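You operate a simulated robot arm through the tools that you are given. There is no shell and no other tool. Be economical: measure what you need, move in short steps, check, and stop when the job is done.

Carry out the task below with a simulated two-armed robot. There is one attempt and no reset: what you move stays moved.

## Task
Reseat the pin of the comb holder that the slate names.
Fine: slacken the wing nut, draw the pin right out, push it home, tighten the nut again; hold it still with your other hand as you work.
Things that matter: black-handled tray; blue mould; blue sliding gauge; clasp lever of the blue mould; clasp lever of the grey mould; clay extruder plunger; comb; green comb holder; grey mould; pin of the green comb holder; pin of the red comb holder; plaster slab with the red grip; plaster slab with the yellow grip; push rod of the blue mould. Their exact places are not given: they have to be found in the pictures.

Only the result counts: the job must be done as asked and must still hold three seconds after the hand-in. Knocking over, shifting, dropping, spilling or breaking anything else fails it.

## Robot
Two 6-joint arms with two-finger parallel grippers on one trunk, on a base that drives. Base frame: it is fixed to the floor where the robot stands at the start and does not move with it; the origin is under the middle of the robot, x ahead of it, y to its left, z up; the surface under the hand at the start is at about z = 0.8. Units: m, degrees, N and s.
The left shoulder is at the start at [0.06, 0.187, 1.172], the right one opposite. With the tool pointing down near the work surface each hand reaches from about 0.1 to 0.6 m from the robot's upright axis, wherever it stands, measured 20 degrees to its own side. Places, roughly: black-handled tray [-1.5, 2, 0.75]; clasp lever of the blue mould [0.8, -0.8, 0.9]; clasp lever of the grey mould [0.7, -0.5, 0.9]; clay extruder plunger [0.8, -1.2, 0.8]; pin of the green comb holder [0.5, -0.2, 0.8]; pin of the red comb holder [0.5, -0.6, 0.8]; plaster slab with the red grip [-1.5, 1.25, 0.75]; plaster slab with the yellow grip [-1.5, 1, 0.75]; push rod of the blue mould [0.8, -0.8, 0.8]; push rod of the grey mould [0.8, -0.5, 0.8]; red slide of the gauge [0.8, -0.1, 0.8]; ribbed clay piece [-1.5, 1.5, 0.75]; white rod [-1.5, 1.5, 0.75]; wing nut of the gauge [0.8, -0.2, 0.8]; wing nut of the green comb holder [0.5, -0.1, 0.9]; wing nut of the red comb holder [0.5, -0.5, 0.9]. Payload 1.57 kg a hand.
The tool frame of a hand sits at the grasp point between the pads (the TCP): z along the fingers, y along the line on which they close. The tips reach 0.03 m beyond it. The gripper opens to 0.11 m. The fingers are 0.024 m wide and 0.012 m thick; the gripper's body (0.048 by 0.112 m) begins 0.078 m behind the TCP.
Orientation is told as [roll, pitch, yaw] about the base's x, y, z axes, in that order, counted from this pose: with the fingers straight down and closing along the base's y, the tool's x points along the base's -x, its y along +y and its z along -z.

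## Interface
- The arms move only by the tool step_arm. It takes "left_deltas", "right_deltas" or both (then of equal length, played together; a hand with none holds still); each is one flat list of numbers, 7 for each row, row after row: the shift along the tool's x, y, z in m, then the turn, a rotation vector about the tool's x, y, z in rad, then the opening in per cent of the stroke, from 0 (shut) to 100 (fully open). In form: [tx, ty, tz, wx, wy, wz, jaw, tx, ty, tz, wx, wy, wz, jaw, ...]. A call has 1 to 12 rows; each row is the pose to reach, as a shift and turn from the pose commanded when the call began, along the tool's axes at that moment. Each row takes 0.2 s and may step no farther than 0.05 m and 8.6 degrees from the row before; otherwise, or with a gripper value out of range, the whole call is refused. A pose out of reach is approached as far as the arm can. The call stops where the force on the tool passes 40 N (or 10 N more than at its start, if that is more) or the arm is blocked; 0.2 s more then pass. Each finger travels about 0.153 m/s and halts on what it meets, pressing with about 30 N; the grip force reading is that of the motor and also rises with nothing between the fingers. The clock runs only during rows and for 0.2 s after the last one: add rows that repeat a pose to give the fingers time. It gives the time, the measured TCP pose, the force on the tool (base axes), the opening and the grip force at its end, in the units of the frame above (readings bear some noise), with the torque about the TCP (base axes, N m) and any sound that the robot's microphone picked up, and new pictures: "show" is both (left out), scene, wrist or none (wrist: the cameras of the hands that moved).
- Cameras (640 x 400 px; columns grow to the right, rows downward): "scene" is now at [0.0051, -0.0412, 1.7022]; the picture's right is [-0.45, -0.89, 0.00], its down [-0.75, 0.38, -0.54] and it looks along [0.48, -0.24, -0.84] (base axes); focal length 254 px, centre (320, 200). "left" rides on the left gripper at [0.07, -0.016, -0.141] in its tool frame; the picture's right is [0.23, 0.97, 0.00], its down [-0.86, 0.20, -0.48] and it looks along [-0.47, 0.11, 0.88] (tool axes); focal length 222 px, centre (320, 200). "right" rides on the right gripper at [0.07, 0.016, -0.141] in its tool frame; the picture's right is [-0.23, 0.97, 0.00], its down [-0.86, -0.20, -0.48] and it looks along [-0.47, -0.11, 0.88] (tool axes); focal length 222 px, centre (320, 200).
- lift_body(by): slides the trunk up (or, below 0, down) by that many m; the arms and the scene camera ride with it, the base frame stays. It gives what a move gives, with no picture.
- roll_base(legs): drives the robot by 1 to 6 legs, each [ahead, left, turn to the left] in m, m and degrees, along the robot's own axes; the way and the turn of a leg run together, so that a leg with both is an arc; at most 1.5 m and 180 degrees a leg. The arms and the cameras ride along, it lands a little off, and it stops where it bumps. It gives what a move gives, and a new picture of the scene camera.
- aim_head(pan, tilt): turns the head with the scene camera to pan (to the left, within 86 degrees either way) and tilt (down, from -29 to 69), counted from straight ahead of the robot. It gives what a move gives, and a new picture of the scene camera.
- measure_at(camera, pixels): for up to 12 pixels [column, row] of the newest picture of that camera ("zoom" is the newest enlarged one), the place [x, y, z] in the base frame of the surface seen there, good to about 0.003 m, but the place of the scene camera against the robot may be out by one fixed shift of up to 0.012 m in any direction. The clock stands still meanwhile.
- enlarge(camera, box): a new picture of the part [left, top, right, bottom] of that camera's present view, enlarged. The clock stands still meanwhile.
- job_done(): hands the job in; it is judged then, once.

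Keep the steps short. Do not move on a guess: measure, check each grasp and each placing, and mend mistakes. In all there are 80 turns and 260 pictures (those below and enlarged ones count). Leave the grippers open and the arms clear of the work at the hand-in unless told otherwise, and finish with a single line.

The tools are called after ">>>" by a JSON object that holds its "name" and its "arguments". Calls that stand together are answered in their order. step_arm: Moves the arms, as the interface text tells. Its arguments: {"type":"object","properties":{"left_deltas":{"type":"array","items":{"type":"number"}},"right_deltas":{"type":"array","items":{"type":"number"}},"show":{"type":"string","enum":["both","scene","wrist","none"]}},"required":[]} The other tools are called the same way: lift_body (by) slides the trunk up or down; roll_base (legs) drives the base; aim_head (pan, tilt) turns the head that bears the scene camera; measure_at (camera, pixels) gives the place of the surface under pixels of a picture; enlarge (camera, box) takes an enlarged picture of a part of a camera's view; job_done () hands the job in.

At the start:

```text
time: 0.0
left_tcp_pos: [0.4041, -0.0386, 1.2145]
left_tcp_rot: [0.0, 0.0, -0.1]
left_ft_force: [0.5, 0.4, -0.4]
left_torque: [-0.02, -0.01, 0.0]
left_opening: 0.11
left_finger_force: 0.0
right_tcp_pos: [0.2792, -0.3801, 1.1326]
right_tcp_rot: [0.0, 0.0, -0.1]
right_ft_force: [-0.6, -0.4, -0.5]
right_torque: [0.01, -0.03, -0.01]
right_opening: 0.1099
right_finger_force: 0.0
trunk travel left (down, up): [-0.8, 0.19]
robot x, y, heading: [0.0008, -0.0002, -0.2]
head pan, tilt: [-26.9, 57.4]
```

scene: 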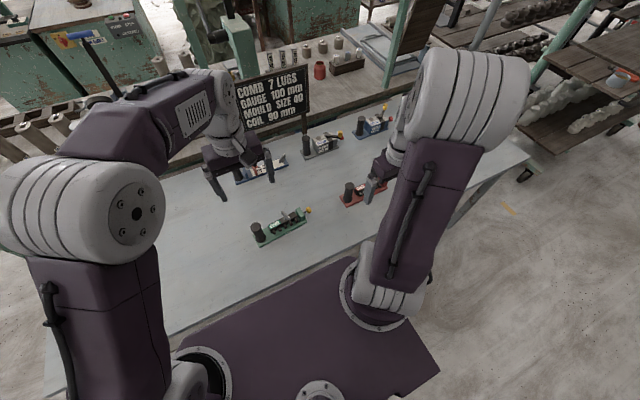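
right: 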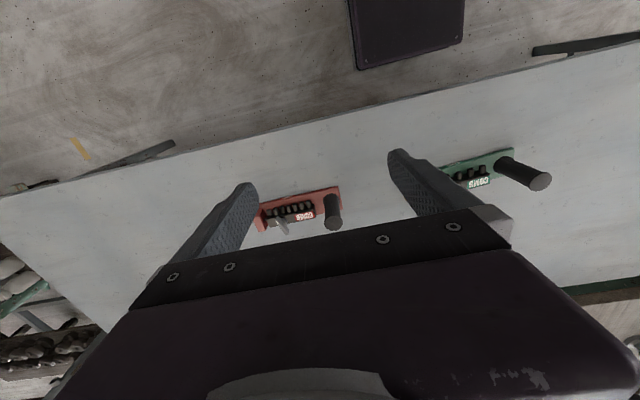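
left: 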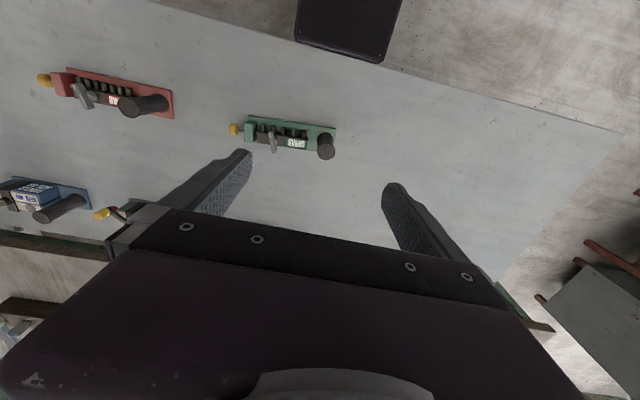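

The slate says "COMB 7 LUGS". I will enlarge both holders to count the lugs, and read the slate.

>>> {"name": "enlarge", "arguments": {"camera": "left", "box": [220, 100, 350, 180]}}

>>> {"name": "enlarge", "arguments": {"camera": "left", "box": [30, 55, 190, 155]}}

>>> {"name": "enlarge", "arguments": {"camera": "right", "box": [240, 170, 368, 250]}}

>>> {"name": "enlarge", "arguments": {"camera": "scene", "box": [220, 60, 348, 140]}}

```text
4.92 times, centred on (285, 140) of left
```

zoom: 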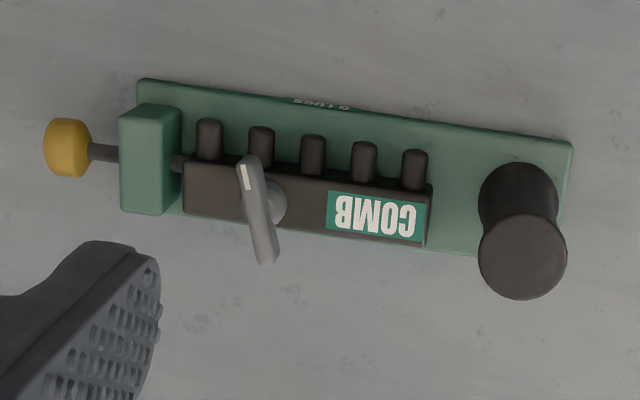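

```text
4.00 times, centred on (110, 105) of left
```

zoom: 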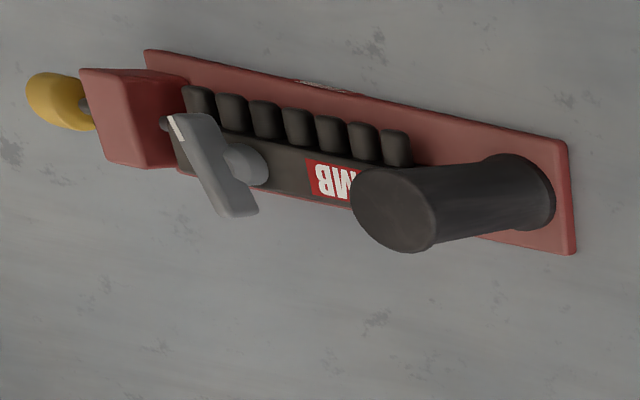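

```text
5.00 times, centred on (304, 210) of right
```

zoom: 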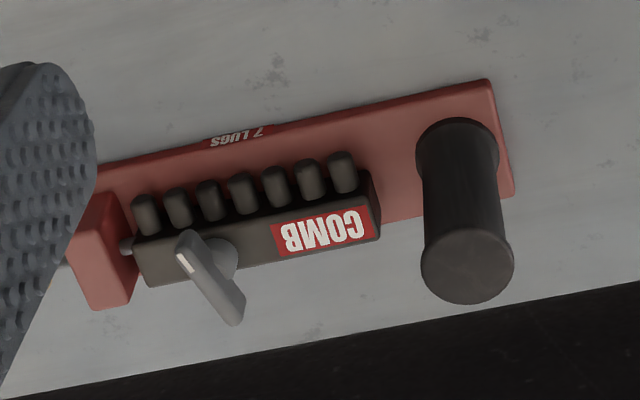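

```text
5.00 times, centred on (284, 100) of scene
```

zoom: 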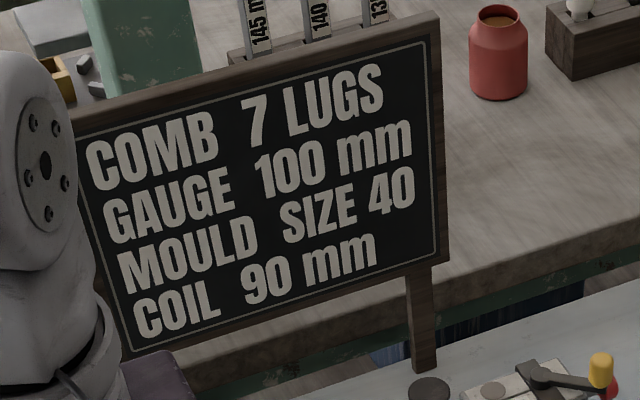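

The red holder has 7 lugs, so it is the one to work on. Its pin knob is yellow and points to −y, and its black post is at +y. I'll measure it, and find the table's near edge and its right end.

>>> {"name": "measure_at", "arguments": {"camera": "right", "pixels": [[333, 221], [333, 200], [282, 226], [285, 222], [262, 224], [340, 190], [300, 203], [300, 150], [560, 75], [200, 130]]}}

>>> {"name": "measure_at", "arguments": {"camera": "left", "pixels": [[45, 80], [64, 84], [82, 94], [135, 107], [86, 86], [83, 101], [160, 103], [165, 90]]}}

```text
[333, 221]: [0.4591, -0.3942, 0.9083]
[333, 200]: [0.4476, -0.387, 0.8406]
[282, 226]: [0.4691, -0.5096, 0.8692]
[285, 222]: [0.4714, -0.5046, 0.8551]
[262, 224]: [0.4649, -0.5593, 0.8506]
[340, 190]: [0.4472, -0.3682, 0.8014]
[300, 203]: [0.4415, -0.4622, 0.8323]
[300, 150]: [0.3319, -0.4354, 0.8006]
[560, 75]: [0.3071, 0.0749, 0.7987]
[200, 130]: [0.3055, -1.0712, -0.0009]
```

```text
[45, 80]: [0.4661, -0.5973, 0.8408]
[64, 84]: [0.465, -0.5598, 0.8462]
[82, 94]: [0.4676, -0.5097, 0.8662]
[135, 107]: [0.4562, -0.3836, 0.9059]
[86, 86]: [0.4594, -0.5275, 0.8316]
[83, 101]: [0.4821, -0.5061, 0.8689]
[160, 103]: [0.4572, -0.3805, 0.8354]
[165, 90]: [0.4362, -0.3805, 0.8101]
```

Red holder layout from the readings:
- The post is at about (0.458, -0.387), with its top at z 0.908.
- The wing nut is at about (0.469, -0.508, 0.868).
- The knob is at about (0.466, -0.60, 0.84), and the pin runs along y.

Next I'll drive 0.45 m to the right so both hands reach it.

>>> {"name": "roll_base", "arguments": {"legs": [[0, -0.45, 0]]}}

>>> {"name": "aim_head", "arguments": {"pan": 0, "tilt": 60}}

```text
time: 2.7
left_tcp_pos: [0.4046, -0.4825, 1.2136]
left_tcp_rot: [-0.1, 0.1, 0.1]
left_ft_force: [0.2, 0.5, 0.2]
left_torque: [0.01, 0.0, -0.02]
left_opening: 0.1099
left_finger_force: 0.1
right_tcp_pos: [0.2802, -0.8232, 1.1331]
right_tcp_rot: [-0.2, 0.0, 0.1]
right_ft_force: [0.3, 0.0, -0.5]
right_torque: [0.01, -0.01, 0.0]
right_opening: 0.1099
right_finger_force: 0.2
trunk travel left (down, up): [-0.8, 0.19]
robot x, y, heading: [0.0012, -0.4443, -0.0]
head pan, tilt: [-26.9, 57.4]
```

scene: 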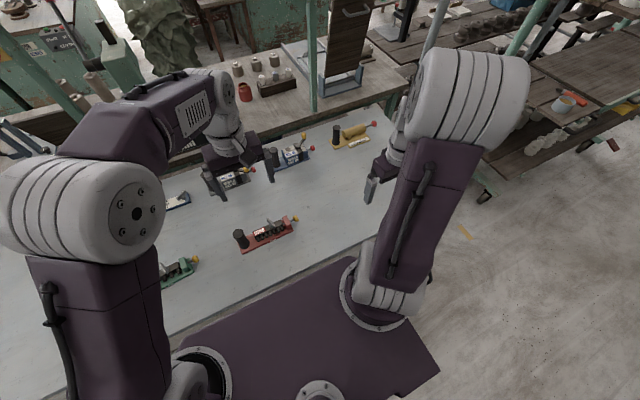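

```text
time: 3.6
left_tcp_pos: [0.4059, -0.4833, 1.2133]
left_tcp_rot: [0.0, 0.1, 0.1]
left_ft_force: [-0.9, -0.7, -0.3]
left_torque: [-0.03, -0.01, 0.05]
left_opening: 0.1102
left_finger_force: 0.1
right_tcp_pos: [0.2805, -0.8259, 1.1326]
right_tcp_rot: [0.0, 0.0, 0.0]
right_ft_force: [0.0, 0.0, 0.6]
right_torque: [0.02, 0.02, -0.02]
right_opening: 0.11
right_finger_force: 0.0
trunk travel left (down, up): [-0.8, 0.19]
robot x, y, heading: [-0.0031, -0.4503, -0.0]
head pan, tilt: [0.0, 60.0]
```

scene: 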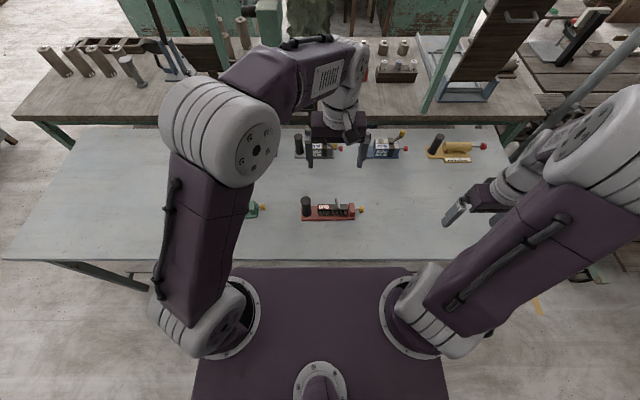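

The view is clear. I'll turn the left hand by −90° yaw, so it closes along x with its camera on the +y side. It goes above the post at z of about 1.11. The right hand comes nearer as well.

>>> {"name": "step_arm", "arguments": {"left_deltas": [-0.004, 0.008, 0.008, 0, 0, 0.1309, 100, -0.009, 0.016, 0.017, 0, 0, 0.2618, 100, -0.013, 0.024, 0.025, 0, 0, 0.3927, 100, -0.017, 0.032, 0.033, 0, 0, 0.5236, 100, -0.022, 0.04, 0.042, 0, 0, 0.6545, 100, -0.026, 0.048, 0.05, 0, 0, 0.7854, 100, -0.03, 0.056, 0.058, 0, 0, 0.9163, 100, -0.035, 0.064, 0.067, 0, 0, 1.0472, 100, -0.039, 0.072, 0.075, 0, 0, 1.1781, 100, -0.043, 0.08, 0.083, 0, 0, 1.309, 100, -0.048, 0.088, 0.092, 0, 0, 1.4399, 100, -0.052, 0.096, 0.1, 0, 0, 1.5708, 100], "right_deltas": [-0.01, 0.01, 0.01, 0, 0, 0, 100, -0.02, 0.02, 0.02, 0, 0, 0, 100, -0.03, 0.03, 0.03, 0, 0, 0, 100, -0.04, 0.04, 0.04, 0, 0, 0, 100, -0.05, 0.05, 0.05, 0, 0, 0, 100, -0.06, 0.06, 0.06, 0, 0, 0, 100, -0.07, 0.07, 0.06, 0, 0, 0, 100, -0.08, 0.08, 0.06, 0, 0, 0, 100, -0.1, 0.09, 0.06, 0, 0, 0, 100, -0.12, 0.1, 0.06, 0, 0, 0, 100, -0.14, 0.12, 0.06, 0, 0, 0, 100, -0.15, 0.13, 0.06, 0, 0, 0, 100]}}

```text
time: 6.2
left_tcp_pos: [0.4565, -0.388, 1.1131]
left_tcp_rot: [-0.1, 0.0, -90.1]
left_ft_force: [0.3, 0.4, 1.1]
left_torque: [0.03, 0.0, 0.02]
left_opening: 0.1098
left_finger_force: 0.0
right_tcp_pos: [0.432, -0.6937, 1.0741]
right_tcp_rot: [-0.1, 0.1, 0.2]
right_ft_force: [0.2, 0.7, -0.6]
right_torque: [-0.01, 0.03, 0.0]
right_opening: 0.1101
right_finger_force: 0.1
trunk travel left (down, up): [-0.8, 0.19]
robot x, y, heading: [0.0012, -0.4449, 0.1]
head pan, tilt: [0.0, 60.0]
```

scene: 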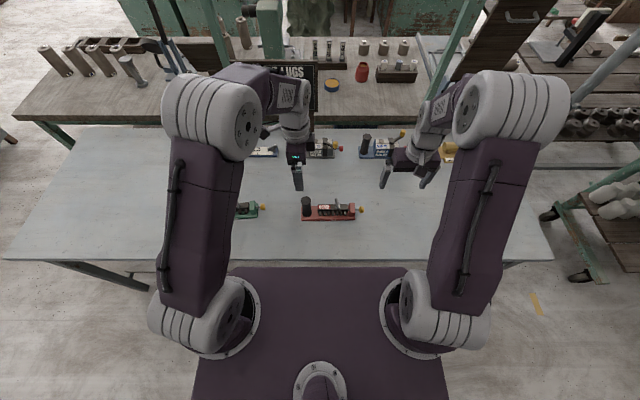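
right: 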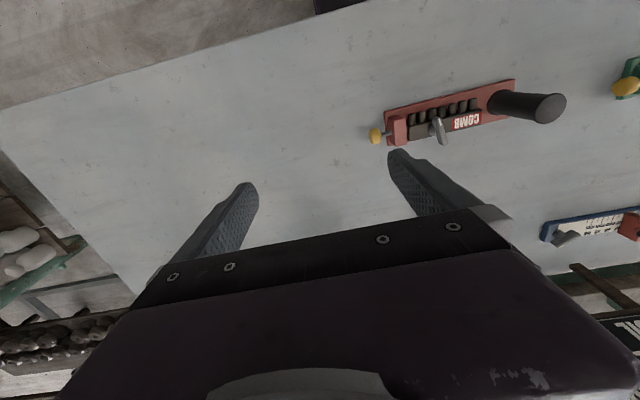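
left: 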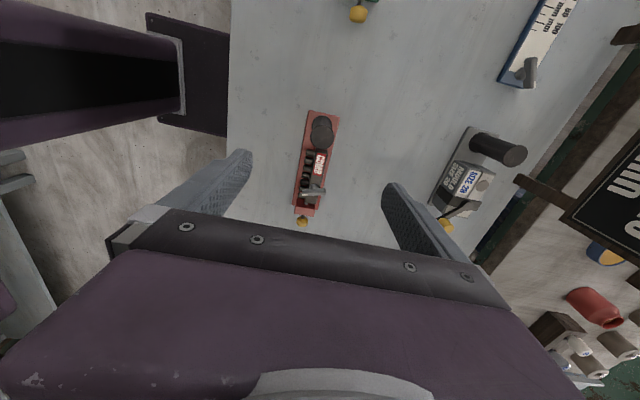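

Now I'll measure the parts precisely with both wrist cameras, and enlarge the holder.

>>> {"name": "measure_at", "arguments": {"camera": "left", "pixels": [[320, 134], [320, 122], [315, 190], [306, 188], [323, 190], [302, 222], [304, 212], [322, 112]]}}

>>> {"name": "enlarge", "arguments": {"camera": "left", "box": [240, 105, 400, 230]}}

>>> {"name": "enlarge", "arguments": {"camera": "right", "box": [360, 70, 580, 170]}}

```text
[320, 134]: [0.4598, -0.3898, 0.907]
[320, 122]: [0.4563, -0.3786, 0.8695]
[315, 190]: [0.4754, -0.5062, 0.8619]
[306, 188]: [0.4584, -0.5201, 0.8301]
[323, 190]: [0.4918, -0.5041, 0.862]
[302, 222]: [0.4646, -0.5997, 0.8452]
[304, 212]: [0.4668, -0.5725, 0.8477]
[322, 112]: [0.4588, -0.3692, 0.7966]
```

```text
3.20 times, centred on (320, 168) of left
```

zoom: 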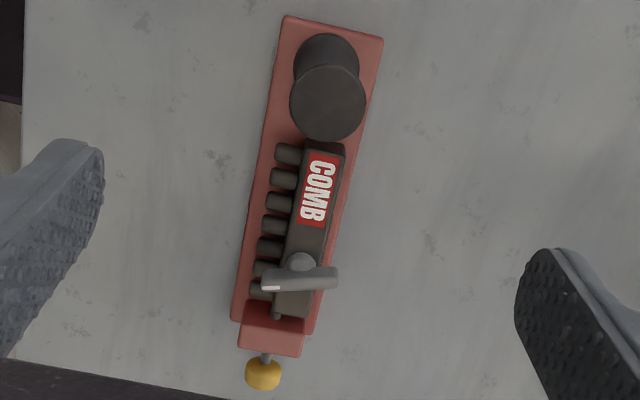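

```text
2.91 times, centred on (470, 120) of right
```

zoom: 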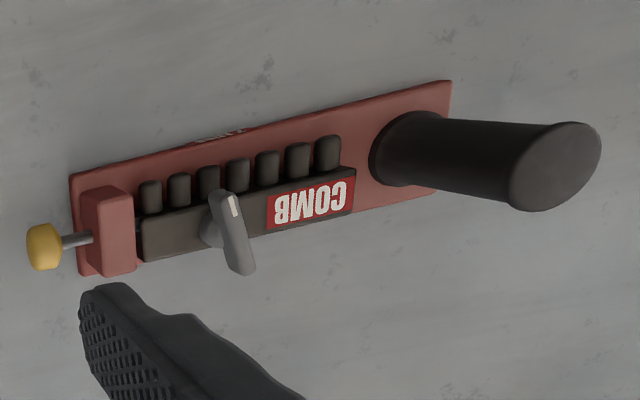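

The wing bar lies roughly along x, so the right hand at yaw 0 can grip it. The post's top centre is at (0.460, -0.390). I'll lower the left hand around the post to z 0.875 with the fingers open.

>>> {"name": "step_arm", "arguments": {"left_deltas": [-0.002, 0.003, 0.045, 0, 0, 0, 100, -0.002, 0.003, 0.09, 0, 0, 0, 100, -0.002, 0.003, 0.13, 0, 0, 0, 100, -0.002, 0.003, 0.17, 0, 0, 0, 100, -0.002, 0.003, 0.205, 0, 0, 0, 100, -0.002, 0.003, 0.236, 0, 0, 0, 100, -0.002, 0.003, 0.236, 0, 0, 0, 100], "show": "both"}}

```text
time: 7.8
left_tcp_pos: [0.4598, -0.3905, 0.8788]
left_tcp_rot: [0.0, -0.1, -89.9]
left_ft_force: [0.1, -0.1, 1.1]
left_torque: [0.0, 0.02, -0.01]
left_opening: 0.1099
left_finger_force: 0.1
right_tcp_pos: [0.4318, -0.6951, 1.0737]
right_tcp_rot: [0.1, 0.0, 0.1]
right_ft_force: [0.1, 0.1, -0.8]
right_torque: [-0.03, 0.0, -0.05]
right_opening: 0.1097
right_finger_force: 0.1
trunk travel left (down, up): [-0.8, 0.19]
robot x, y, heading: [-0.0003, -0.4468, 0.2]
head pan, tilt: [0.0, 60.0]
```

scene: 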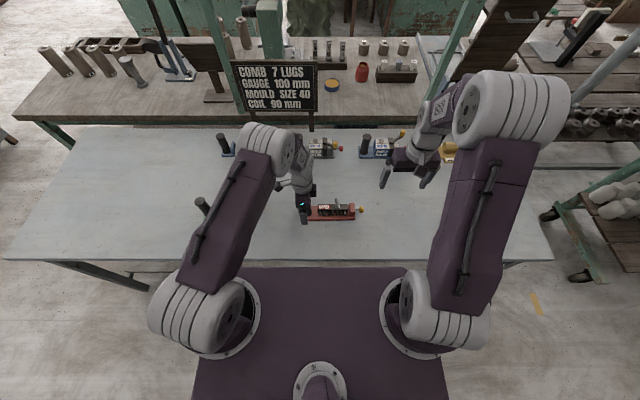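
left: 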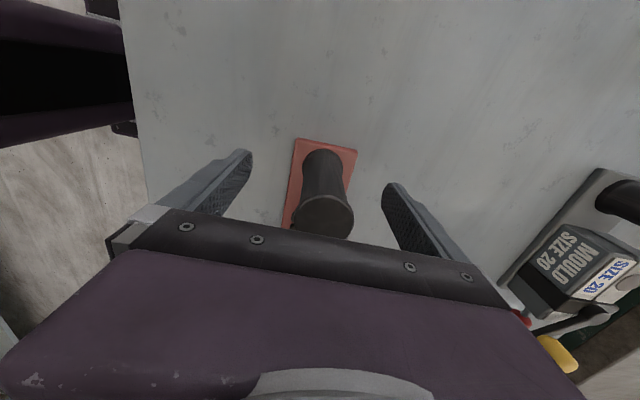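

The fingers straddle the post, so I'll close the left gripper gently.

>>> {"name": "step_arm", "arguments": {"left_deltas": [0, 0, 0, 0, 0, 0, 60, 0, 0, 0, 0, 0, 0, 45, 0, 0, 0, 0, 0, 0, 38, 0, 0, 0, 0, 0, 0, 30, 0, 0, 0, 0, 0, 0, 20, 0, 0, 0, 0, 0, 0, 20], "show": "wrist"}}

```text
time: 9.2
left_tcp_pos: [0.4593, -0.3888, 0.8773]
left_tcp_rot: [0.0, -0.1, -89.9]
left_ft_force: [0.8, 0.0, 0.8]
left_torque: [0.02, 0.01, 0.09]
left_opening: 0.0332
left_finger_force: 30.8
right_tcp_pos: [0.4311, -0.6945, 1.0746]
right_tcp_rot: [0.0, 0.0, 0.1]
right_ft_force: [0.5, -0.1, -0.1]
right_torque: [0.0, 0.02, 0.03]
right_opening: 0.1098
right_finger_force: 0.0
trunk travel left (down, up): [-0.8, 0.19]
robot x, y, heading: [0.0043, -0.4472, -0.0]
head pan, tilt: [0.0, 60.0]
```

left: 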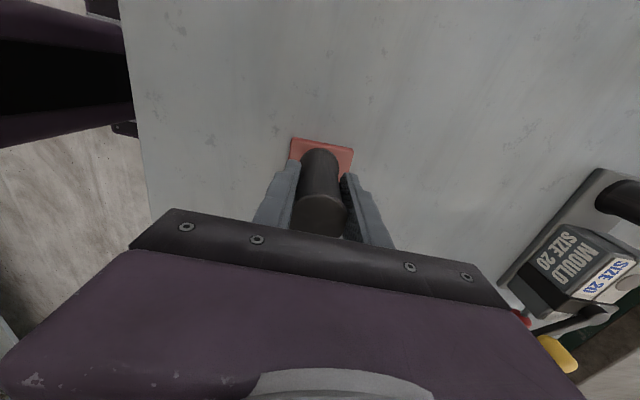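

The post is gripped (opening 0.033 m, force 31 N). Next the right hand moves above the nut at (0.470, -0.508), z about 0.97.

>>> {"name": "step_arm", "arguments": {"right_deltas": [-0.007, 0.037, 0.0, 0, 0, 0, 100, -0.015, 0.075, 0.0, 0, 0, 0, 100, -0.023, 0.112, 0.0, 0, 0, 0, 100, -0.031, 0.15, 0.02, 0, 0, 0, 80, -0.039, 0.186, 0.06, 0, 0, 0, 60, -0.039, 0.186, 0.105, 0, 0, 0, 50, -0.039, 0.186, 0.105, 0, 0, 0, 50]}}

```text
refused: row 5 steps farther than a row can; nothing moved
```

>>> {"name": "step_arm", "arguments": {"right_deltas": [-0.007, 0.037, 0.0, 0, 0, 0, 100, -0.015, 0.075, 0.0, 0, 0, 0, 100, -0.023, 0.112, 0.0, 0, 0, 0, 100, -0.031, 0.15, 0.01, 0, 0, 0, 80, -0.039, 0.186, 0.03, 0, 0, 0, 60, -0.039, 0.186, 0.07, 0, 0, 0, 50, -0.039, 0.186, 0.105, 0, 0, 0, 50, -0.039, 0.186, 0.105, 0, 0, 0, 50]}}

```text
time: 11.0
left_tcp_pos: [0.4597, -0.388, 0.8787]
left_tcp_rot: [0.0, -0.1, -89.9]
left_ft_force: [-0.2, 1.7, 0.3]
left_torque: [0.36, -0.01, 0.11]
left_opening: 0.0332
left_finger_force: 29.6
right_tcp_pos: [0.4685, -0.509, 0.966]
right_tcp_rot: [0.0, 0.0, 0.1]
right_ft_force: [0.4, -0.3, -0.6]
right_torque: [0.02, 0.01, 0.01]
right_opening: 0.0549
right_finger_force: 0.0
trunk travel left (down, up): [-0.8, 0.19]
robot x, y, heading: [0.0028, -0.4478, 0.1]
head pan, tilt: [0.0, 60.0]
```

scene: 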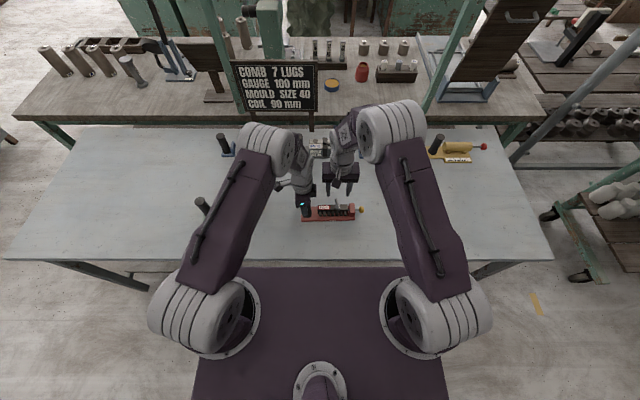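
right: 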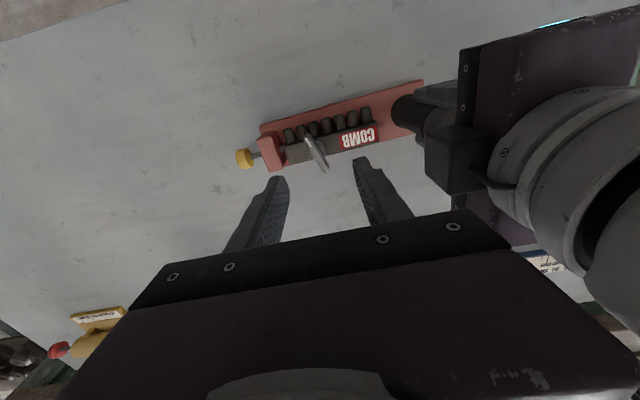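

There is clearance between the hands. I'll enlarge and measure the wing bar's ends.

>>> {"name": "enlarge", "arguments": {"camera": "right", "box": [260, 120, 370, 190]}}

>>> {"name": "measure_at", "arguments": {"camera": "right", "pixels": [[307, 140], [311, 147], [316, 155], [320, 162], [325, 170], [293, 153], [270, 150], [243, 158]]}}

```text
5.71 times, centred on (315, 155) of right
```

zoom: 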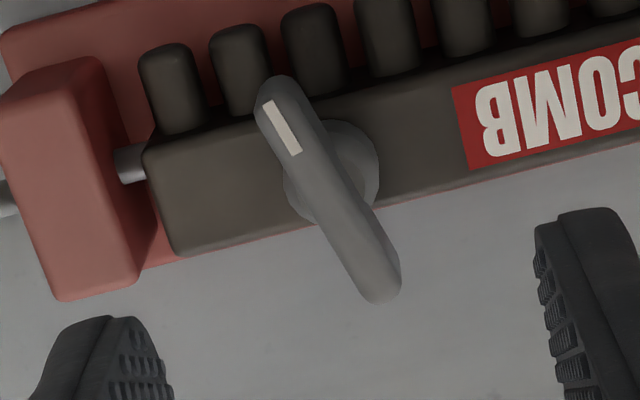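

```text
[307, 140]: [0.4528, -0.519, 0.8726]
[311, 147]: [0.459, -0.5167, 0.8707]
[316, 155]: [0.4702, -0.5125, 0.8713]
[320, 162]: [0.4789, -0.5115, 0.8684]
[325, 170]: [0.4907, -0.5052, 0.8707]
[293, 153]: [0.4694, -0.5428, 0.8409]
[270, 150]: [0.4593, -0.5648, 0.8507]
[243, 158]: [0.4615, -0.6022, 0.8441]
```

The bar runs from (0.453, -0.519) at the white-marked end to (0.491, -0.505). It is at about 20° yaw, its centre is (0.472, -0.512) and its top is z 0.871. I'll yaw the hand +20°, narrow the opening to 30 % and descend to z 0.88.

>>> {"name": "step_arm", "arguments": {"right_deltas": [-0.002, -0.002, 0, 0, 0, -0.12, 30, -0.0035, -0.003, 0, 0, 0, -0.24, 30, -0.0035, -0.003, 0.02, 0, 0, -0.35, 30, -0.0035, -0.003, 0.05, 0, 0, -0.35, 30, -0.0035, -0.003, 0.07, 0, 0, -0.35, 30, -0.0035, -0.003, 0.087, 0, 0, -0.35, 30, -0.0035, -0.003, 0.087, 0, 0, -0.35, 30]}}

```text
time: 12.6
left_tcp_pos: [0.4596, -0.3895, 0.8783]
left_tcp_rot: [0.0, 0.0, -89.9]
left_ft_force: [-0.4, 1.3, 0.1]
left_torque: [0.12, 0.08, 0.09]
left_opening: 0.0332
left_finger_force: 30.0
right_tcp_pos: [0.472, -0.5133, 0.8798]
right_tcp_rot: [0.1, -0.1, 20.1]
right_ft_force: [0.2, -0.9, 1.1]
right_torque: [0.0, -0.02, 0.03]
right_opening: 0.0327
right_finger_force: 0.1
trunk travel left (down, up): [-0.8, 0.19]
robot x, y, heading: [0.0037, -0.4483, 0.1]
head pan, tilt: [0.0, 60.0]
```

scene: 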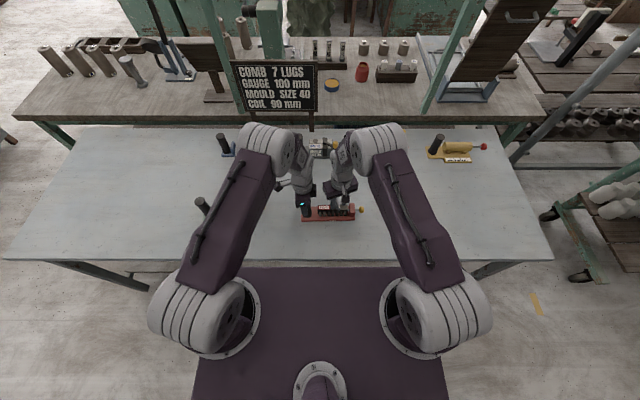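
right: 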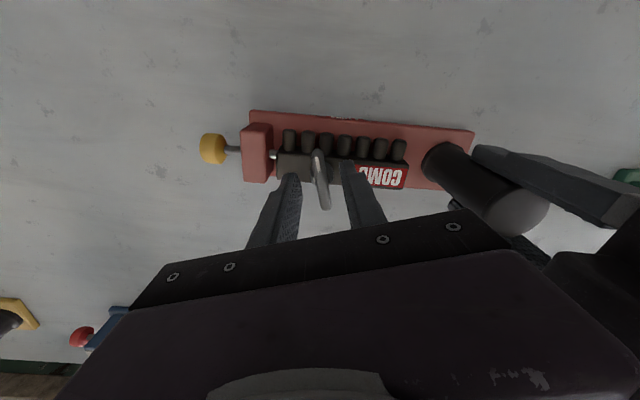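

I'll zoom in to see whether the fingers straddle the bar.

>>> {"name": "enlarge", "arguments": {"camera": "right", "box": [250, 130, 410, 230]}}

>>> {"name": "measure_at", "arguments": {"camera": "right", "pixels": [[318, 155], [322, 180], [325, 202], [293, 180], [350, 168]]}}

```text
4.00 times, centred on (330, 180) of right
```

zoom: 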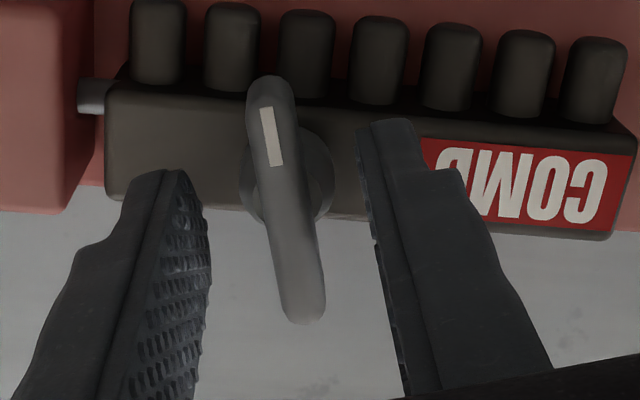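

```text
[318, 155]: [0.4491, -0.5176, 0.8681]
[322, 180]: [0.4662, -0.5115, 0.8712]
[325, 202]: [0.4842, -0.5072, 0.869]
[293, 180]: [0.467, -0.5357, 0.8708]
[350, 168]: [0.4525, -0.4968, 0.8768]
```

The bar is between the pads, so I'll close on it.

>>> {"name": "step_arm", "arguments": {"right_deltas": [0, 0.001, 0.002, 0, 0, 0, 22, 0, 0.001, 0.002, 0, 0, 0, 14, 0, 0.001, 0.002, 0, 0, 0, 5, 0, 0.001, 0.002, 0, 0, 0, 0, 0, 0.001, 0.002, 0, 0, 0, 0], "show": "wrist"}}

```text
time: 13.8
left_tcp_pos: [0.4591, -0.3891, 0.8784]
left_tcp_rot: [0.1, 0.0, -89.9]
left_ft_force: [3.1, -9.7, -1.2]
left_torque: [0.29, 0.1, 0.19]
left_opening: 0.0332
left_finger_force: 30.1
right_tcp_pos: [0.4733, -0.5123, 0.8779]
right_tcp_rot: [0.0, 0.1, 20.1]
right_ft_force: [-3.8, 9.9, 2.8]
right_torque: [0.17, 0.06, -0.01]
right_opening: 0.0086
right_finger_force: 27.1
trunk travel left (down, up): [-0.8, 0.19]
robot x, y, heading: [-0.0015, -0.4457, 0.1]
head pan, tilt: [0.0, 60.0]
```

right: 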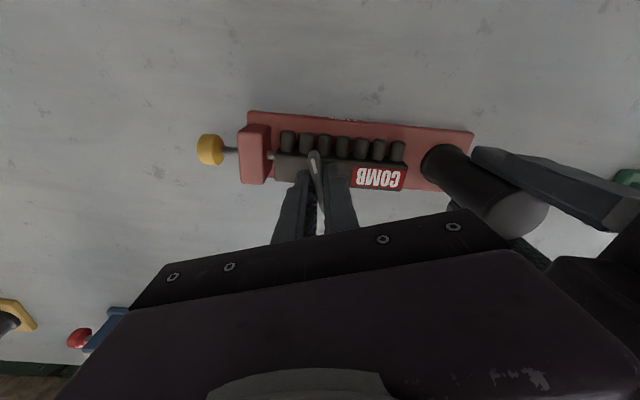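

It's gripped at 8.6 mm. There is about 10 N of side force along the closing axis, so I'll ease 1.5 mm that way and start turning counter-clockwise from above by about 30°, watching the torque.

>>> {"name": "step_arm", "arguments": {"right_deltas": [0.001, 0.0015, 0, 0, 0, 0, 0, 0.001, 0.0015, 0, 0, 0, -0.1, 0, 0.001, 0.0015, 0, 0, 0, -0.2, 0, 0.001, 0.0015, 0, 0, 0, -0.3, 0, 0.001, 0.0015, 0, 0, 0, -0.4, 0, 0.001, 0.0015, 0, 0, 0, -0.5, 0], "show": "wrist"}}

```text
time: 15.2
left_tcp_pos: [0.4588, -0.3878, 0.8778]
left_tcp_rot: [-0.1, 0.1, -89.8]
left_ft_force: [-1.9, 23.2, 6.3]
left_torque: [-0.09, 0.05, 0.15]
left_opening: 0.0332
left_finger_force: 30.1
right_tcp_pos: [0.468, -0.5117, 0.8773]
right_tcp_rot: [0.1, 0.2, 48.9]
right_ft_force: [0.9, -24.5, -4.6]
right_torque: [-0.48, -0.12, -0.03]
right_opening: 0.0085
right_finger_force: 27.5
trunk travel left (down, up): [-0.8, 0.19]
robot x, y, heading: [0.0026, -0.4508, 0.1]
head pan, tilt: [0.0, 60.0]
```

right: 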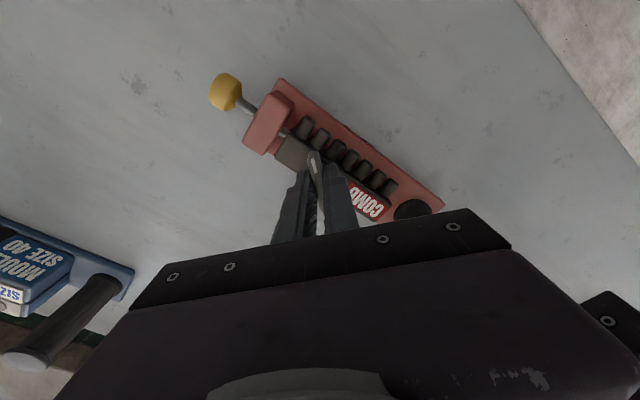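

The nut turned with the hand (yaw 49°) with little torque. The side force is now −24 N along y, so I'll ease the hand 2.5 mm toward −y and keep turning.

>>> {"name": "step_arm", "arguments": {"right_deltas": [0.0019, -0.0016, 0, 0, 0, 0, 0, 0.0019, -0.0016, 0, 0, 0, -0.12, 0, 0.0019, -0.0016, 0, 0, 0, -0.24, 0, 0.0019, -0.0016, 0, 0, 0, -0.36, 0, 0.0019, -0.0016, 0, 0, 0, -0.48, 0, 0.0019, -0.0016, 0, 0, 0, -0.6, 0], "show": "wrist"}}

```text
time: 16.6
left_tcp_pos: [0.4591, -0.3901, 0.8783]
left_tcp_rot: [0.1, -0.2, -90.0]
left_ft_force: [3.4, -14.6, -5.0]
left_torque: [0.34, 0.05, 0.22]
left_opening: 0.0329
left_finger_force: 30.1
right_tcp_pos: [0.4706, -0.5118, 0.8785]
right_tcp_rot: [-0.1, -0.2, 83.3]
right_ft_force: [-3.2, 15.0, 4.8]
right_torque: [0.71, 0.03, -0.06]
right_opening: 0.0084
right_finger_force: 27.0
trunk travel left (down, up): [-0.8, 0.19]
robot x, y, heading: [0.001, -0.448, 0.3]
head pan, tilt: [0.0, 60.0]
```

right: 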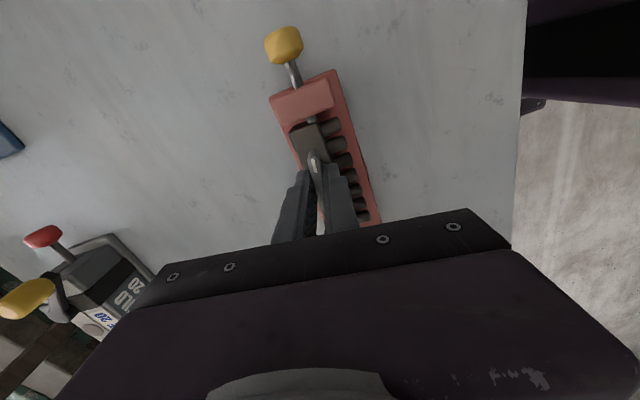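

Turned about 63° so far. I'll ease 1 mm toward +y and continue.

>>> {"name": "step_arm", "arguments": {"right_deltas": [-0.001, 0, 0, 0, 0, 0, 0, -0.001, 0, 0, 0, 0, -0.12, 0, -0.001, 0, 0, 0, 0, -0.24, 0, -0.001, 0, 0, 0, 0, -0.36, 0, -0.001, 0, 0, 0, 0, -0.48, 0, -0.001, 0, 0, 0, 0, -0.6, 0], "show": "wrist"}}

```text
time: 18.0
left_tcp_pos: [0.4598, -0.3897, 0.8789]
left_tcp_rot: [0.1, -0.1, -90.0]
left_ft_force: [3.5, -18.4, -2.3]
left_torque: [0.37, 0.03, 0.16]
left_opening: 0.0331
left_finger_force: 29.8
right_tcp_pos: [0.4716, -0.5125, 0.8778]
right_tcp_rot: [-0.1, 0.0, 117.8]
right_ft_force: [-2.4, 18.0, 1.6]
right_torque: [0.33, 0.0, -0.03]
right_opening: 0.0086
right_finger_force: 26.9
trunk travel left (down, up): [-0.8, 0.19]
robot x, y, heading: [0.0003, -0.4449, 0.1]
head pan, tilt: [0.0, 60.0]
```

right: 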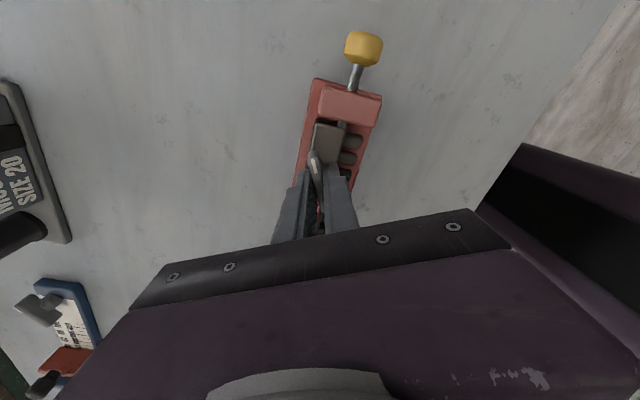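

98° so far with no stop felt. I'll ease off the side force, turn 22° more, and then release.

>>> {"name": "step_arm", "arguments": {"right_deltas": [-0.0013, -0.0007, 0, 0, 0, 0, 0, -0.0013, -0.0007, 0, 0, 0, -0.13, 0, -0.0013, -0.0007, 0, 0, 0, -0.26, 0, -0.0013, -0.0007, 0, 0, 0, -0.39, 0, -0.0013, -0.0007, 0, 0, 0, -0.39, 0], "show": "wrist"}}

```text
time: 19.2
left_tcp_pos: [0.4589, -0.3893, 0.878]
left_tcp_rot: [-0.1, 0.0, -90.1]
left_ft_force: [-6.7, 6.2, 7.9]
left_torque: [-0.58, 0.03, 0.23]
left_opening: 0.033
left_finger_force: 29.9
right_tcp_pos: [0.4711, -0.511, 0.8789]
right_tcp_rot: [0.1, 0.1, 139.9]
right_ft_force: [5.5, -6.5, -5.1]
right_torque: [-0.2, -0.12, -0.83]
right_opening: 0.0139
right_finger_force: 30.0
trunk travel left (down, up): [-0.8, 0.19]
robot x, y, heading: [0.0012, -0.4482, 0.3]
head pan, tilt: [0.0, 60.0]
```

right: 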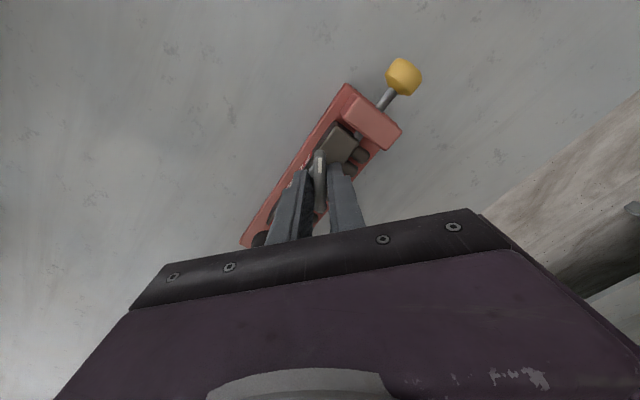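

The nut hit a stop at about 100°: the pads were forced apart to 14 mm and the torque reached −0.83 N m. It is fully slack. I'll back the hand off, open it and lift.

>>> {"name": "step_arm", "arguments": {"right_deltas": [0, 0, 0, 0, 0, 0.1, 8, 0, 0, 0, 0, 0, 0.2, 16, 0, 0, 0, 0, 0, 0.2, 30, 0, 0, -0.02, 0, 0, 0.2, 30, 0, 0, -0.05, 0, 0, 0.2, 30, 0, 0, -0.09, 0, 0, 0.25, 50]}}

```text
time: 20.6
left_tcp_pos: [0.4595, -0.3896, 0.8784]
left_tcp_rot: [0.0, 0.1, -89.8]
left_ft_force: [-0.4, -0.5, 0.9]
left_torque: [0.41, 0.03, -0.02]
left_opening: 0.0328
left_finger_force: 30.2
right_tcp_pos: [0.4715, -0.5104, 0.9702]
right_tcp_rot: [0.0, 0.0, 125.5]
right_ft_force: [0.4, 0.6, 0.9]
right_torque: [0.01, -0.02, -0.01]
right_opening: 0.0549
right_finger_force: 0.0
trunk travel left (down, up): [-0.8, 0.19]
robot x, y, heading: [-0.0012, -0.4483, 0.1]
head pan, tilt: [0.0, 60.0]
```

scene: 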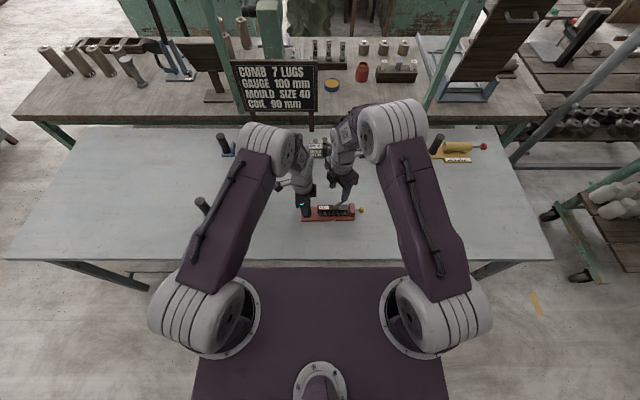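
right: 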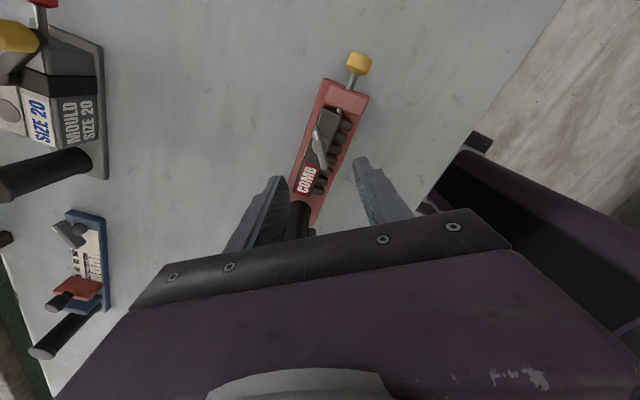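

The nut's white-marked end has swung round. Now the pin: I'll zoom in and measure the knob.

>>> {"name": "enlarge", "arguments": {"camera": "right", "box": [280, 40, 400, 120]}}

>>> {"name": "measure_at", "arguments": {"camera": "right", "pixels": [[359, 63], [350, 63], [368, 64], [352, 80], [345, 98], [348, 88], [336, 92], [358, 56], [320, 125], [326, 160], [318, 132]]}}

```text
5.00 times, centred on (340, 80) of right
```

zoom: 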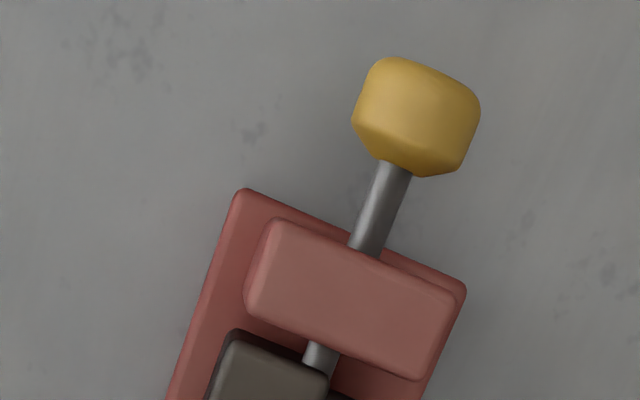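

```text
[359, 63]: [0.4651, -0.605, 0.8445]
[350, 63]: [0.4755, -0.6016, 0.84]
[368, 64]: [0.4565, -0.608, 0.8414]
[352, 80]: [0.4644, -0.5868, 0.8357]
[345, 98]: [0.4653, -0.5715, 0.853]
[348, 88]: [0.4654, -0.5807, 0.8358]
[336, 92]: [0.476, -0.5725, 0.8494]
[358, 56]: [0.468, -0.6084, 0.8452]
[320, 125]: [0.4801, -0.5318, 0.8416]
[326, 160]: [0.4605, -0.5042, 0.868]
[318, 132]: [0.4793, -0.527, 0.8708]
```

The pin axis is at x 0.4655 and z of about 0.832, and the knob is centred at y of about −0.604. I'll move above the knob with yaw 90° so the hand closes along x.

>>> {"name": "step_arm", "arguments": {"right_deltas": [0.015, 0.012, 0, 0, 0, 0.124, 50, 0.03, 0.024, 0, 0, 0, 0.248, 50, 0.045, 0.036, 0, 0, 0, 0.372, 50, 0.06, 0.048, 0, 0, 0, 0.496, 50, 0.0727, 0.0593, 0, 0, 0, 0.62, 50, 0.0727, 0.0593, 0.04, 0, 0, 0.62, 50, 0.0727, 0.0593, 0.06, 0, 0, 0.62, 50, 0.0727, 0.0593, 0.06, 0, 0, 0.62, 50]}}

```text
time: 22.4
left_tcp_pos: [0.4596, -0.3899, 0.8777]
left_tcp_rot: [0.0, 0.0, -89.9]
left_ft_force: [-0.8, 0.3, -0.1]
left_torque: [0.42, 0.0, -0.04]
left_opening: 0.0329
left_finger_force: 30.0
right_tcp_pos: [0.4651, -0.605, 0.9098]
right_tcp_rot: [0.0, 0.1, 90.1]
right_ft_force: [0.5, 1.0, -0.2]
right_torque: [0.05, 0.04, -0.03]
right_opening: 0.0551
right_finger_force: 0.1
trunk travel left (down, up): [-0.8, 0.19]
robot x, y, heading: [0.0004, -0.4447, 0.0]
head pan, tilt: [0.0, 60.0]
```

scene: 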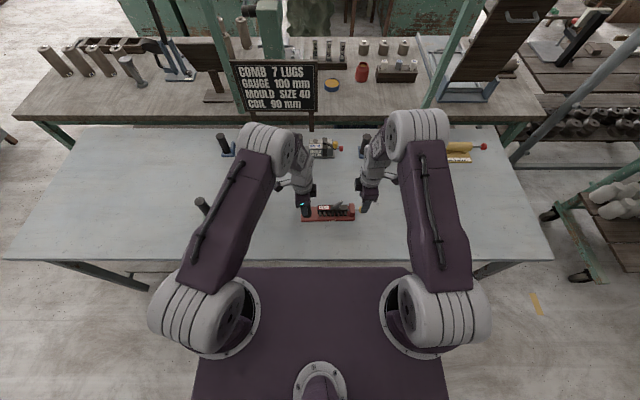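
right: 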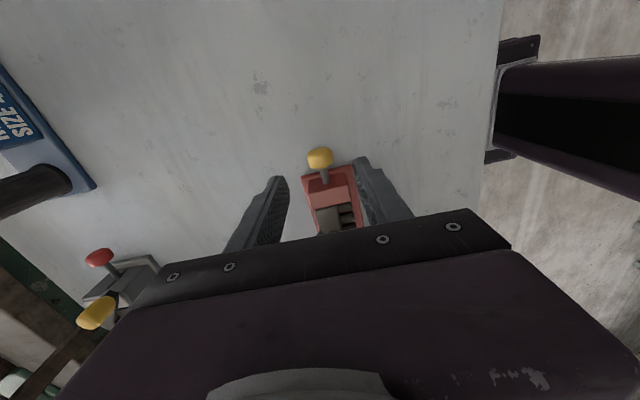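

Checking the knob's centre and edges from here.

>>> {"name": "measure_at", "arguments": {"camera": "right", "pixels": [[320, 158], [310, 157], [330, 157], [319, 149], [323, 168], [323, 177]]}}

```text
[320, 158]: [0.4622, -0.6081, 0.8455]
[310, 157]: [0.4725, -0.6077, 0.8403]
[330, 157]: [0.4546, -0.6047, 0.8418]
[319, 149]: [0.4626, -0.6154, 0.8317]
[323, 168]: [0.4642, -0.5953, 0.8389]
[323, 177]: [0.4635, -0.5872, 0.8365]
```

The knob's centre is about (0.464, -0.605, 0.832). I'll descend to z 0.842 and close on it.

>>> {"name": "step_arm", "arguments": {"right_deltas": [0, 0.001, 0.03, 0, 0, 0, 50, 0, 0.001, 0.055, 0, 0, 0, 50, 0, 0.001, 0.068, 0, 0, 0, 50, 0, 0.001, 0.068, 0, 0, 0, 35, 0, 0.001, 0.068, 0, 0, 0, 25, 0, 0.001, 0.068, 0, 0, 0, 18, 0, 0.001, 0.068, 0, 0, 0, 8, 0, 0.001, 0.068, 0, 0, 0, 8]}}

```text
time: 24.2
left_tcp_pos: [0.4596, -0.3886, 0.8798]
left_tcp_rot: [0.0, 0.0, -90.0]
left_ft_force: [2.6, 0.2, 0.7]
left_torque: [0.25, -0.04, 0.0]
left_opening: 0.0329
left_finger_force: 30.2
right_tcp_pos: [0.464, -0.6031, 0.8396]
right_tcp_rot: [0.2, 0.1, 90.1]
right_ft_force: [-1.1, 0.6, 0.4]
right_torque: [0.03, 0.0, 0.34]
right_opening: 0.0246
right_finger_force: 30.1
trunk travel left (down, up): [-0.8, 0.19]
robot x, y, heading: [0.0014, -0.447, 0.2]
head pan, tilt: [0.0, 60.0]
```

scene: 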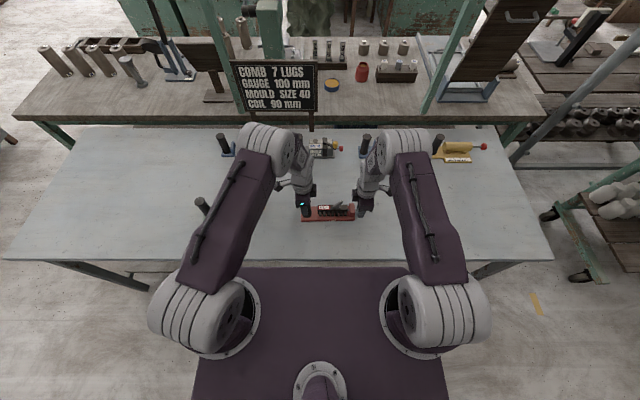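
right: 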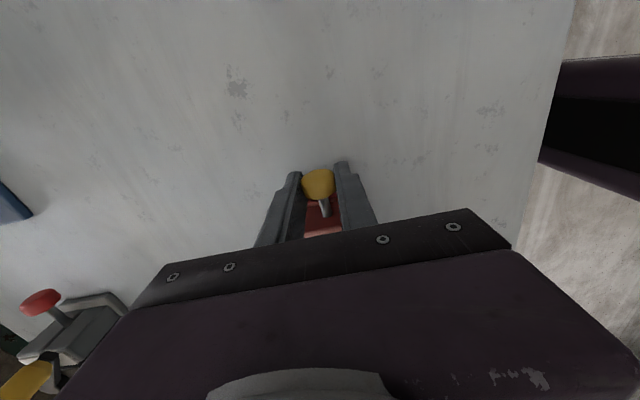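

The knob is gripped (24.6 mm, 30 N). I'll pull toward −y (tool +x) by 0.03 m first.

>>> {"name": "step_arm", "arguments": {"right_deltas": [0.006, 0, 0, 0, 0, 0, 8, 0.012, 0, 0, 0, 0, 0, 8, 0.018, 0, 0, 0, 0, 0, 8, 0.024, 0, 0, 0, 0, 0, 8, 0.03, 0, 0, 0, 0, 0, 8]}}

```text
time: 25.4
left_tcp_pos: [0.4601, -0.389, 0.8789]
left_tcp_rot: [0.0, -0.1, -89.9]
left_ft_force: [3.0, -22.1, 0.4]
left_torque: [-0.39, -0.04, 0.21]
left_opening: 0.0329
left_finger_force: 30.2
right_tcp_pos: [0.464, -0.6342, 0.8406]
right_tcp_rot: [0.1, 0.0, 89.9]
right_ft_force: [-1.7, 21.4, 0.3]
right_torque: [0.11, 0.01, 0.06]
right_opening: 0.0251
right_finger_force: 30.1
trunk travel left (down, up): [-0.8, 0.19]
robot x, y, heading: [-0.0005, -0.4477, -0.0]
head pan, tilt: [0.0, 60.0]
```

scene: 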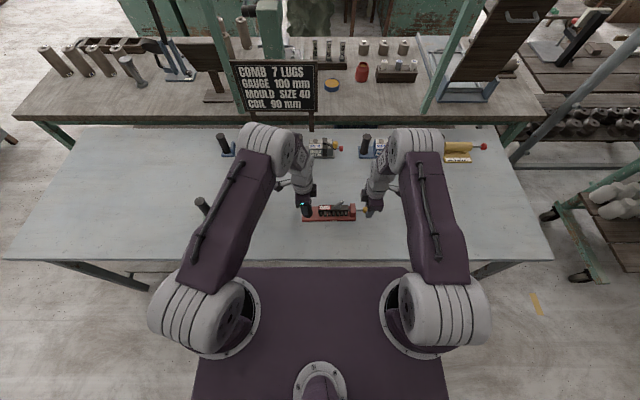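
right: 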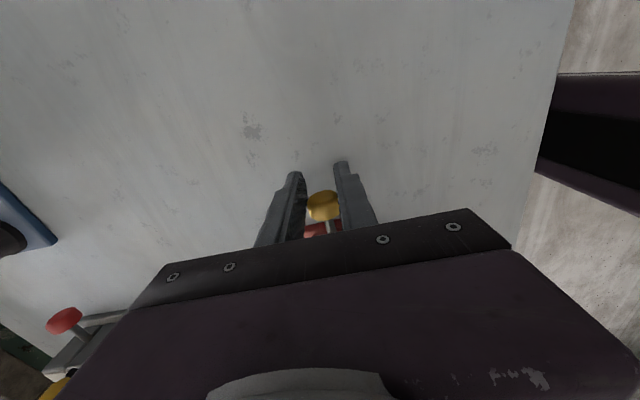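

21 N of resistance, and the knob seems to have moved in the fingers (from row 183 to row 205). I'll measure how far the pin came.

>>> {"name": "enlarge", "arguments": {"camera": "right", "box": [270, 150, 390, 240]}}

>>> {"name": "measure_at", "arguments": {"camera": "right", "pixels": [[323, 197], [323, 205], [323, 214], [318, 232], [312, 230]]}}

>>> {"name": "enlarge", "arguments": {"camera": "scene", "box": [280, 180, 400, 240]}}

```text
4.44 times, centred on (330, 195) of right
```

zoom: 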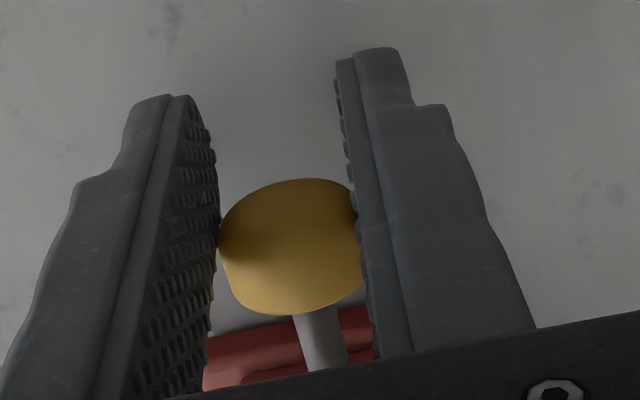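

```text
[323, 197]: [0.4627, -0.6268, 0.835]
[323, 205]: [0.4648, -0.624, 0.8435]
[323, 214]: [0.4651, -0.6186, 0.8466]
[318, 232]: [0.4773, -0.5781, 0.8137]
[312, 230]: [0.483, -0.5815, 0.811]
```

```text
5.33 times, centred on (340, 210) of scene
```

zoom: 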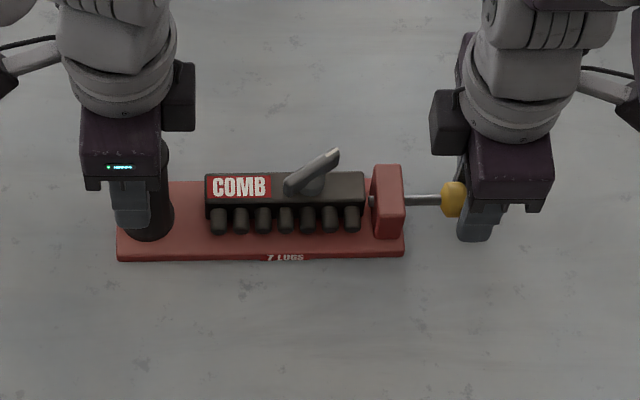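

The pin came out about 13 mm while the knob slipped about 17 mm in the pads. I'll regrip centred on the knob (y of about −0.618) and pull again. After that I'll hook the fingers around the stem behind the knob.

>>> {"name": "step_arm", "arguments": {"right_deltas": [0, 0, 0, 0, 0, 0, 32, -0.008, 0, 0, 0, 0, 0, 35, -0.018, 0, 0.003, 0, 0, 0, 35, -0.018, 0, 0.003, 0, 0, 0, 20, -0.018, 0, 0.003, 0, 0, 0, 0, -0.018, 0, 0.003, 0, 0, 0, 0, -0.014, 0, 0.003, 0, 0, 0, 0, -0.01, 0, 0.003, 0, 0, 0, 0, -0.006, 0, 0.003, 0, 0, 0, 0, -0.002, 0, 0.003, 0, 0, 0, 0, 0.002, 0, 0.003, 0, 0, 0, 0], "show": "wrist"}}

>>> {"name": "enlarge", "arguments": {"camera": "scene", "box": [280, 180, 400, 240]}}

```text
time: 27.8
left_tcp_pos: [0.4604, -0.3896, 0.8789]
left_tcp_rot: [0.1, 0.0, -89.8]
left_ft_force: [2.9, -23.3, -1.4]
left_torque: [-0.36, -0.03, 0.19]
left_opening: 0.033
left_finger_force: 30.6
right_tcp_pos: [0.4629, -0.6357, 0.8368]
right_tcp_rot: [-0.1, 0.0, 90.0]
right_ft_force: [-1.5, 22.0, 0.8]
right_torque: [0.04, 0.05, 0.0]
right_opening: 0.0251
right_finger_force: 30.1
trunk travel left (down, up): [-0.8, 0.19]
robot x, y, heading: [-0.0011, -0.4466, 0.2]
head pan, tilt: [0.0, 60.0]
```

right: 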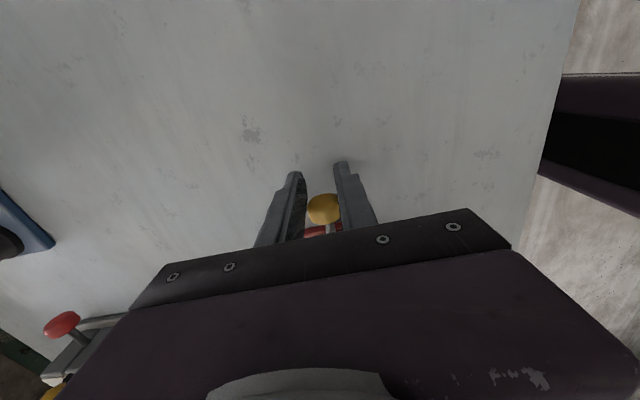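

```text
5.33 times, centred on (340, 210) of scene
```

zoom: 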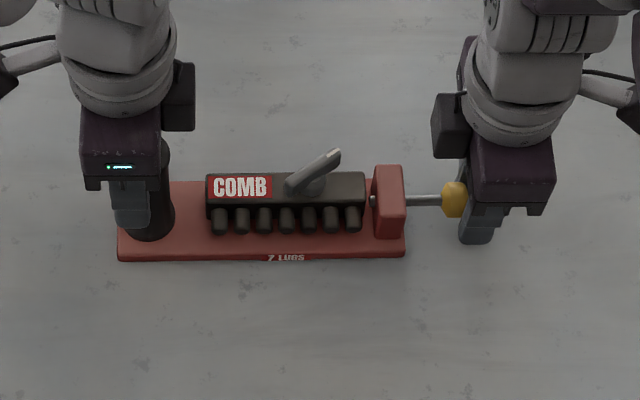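

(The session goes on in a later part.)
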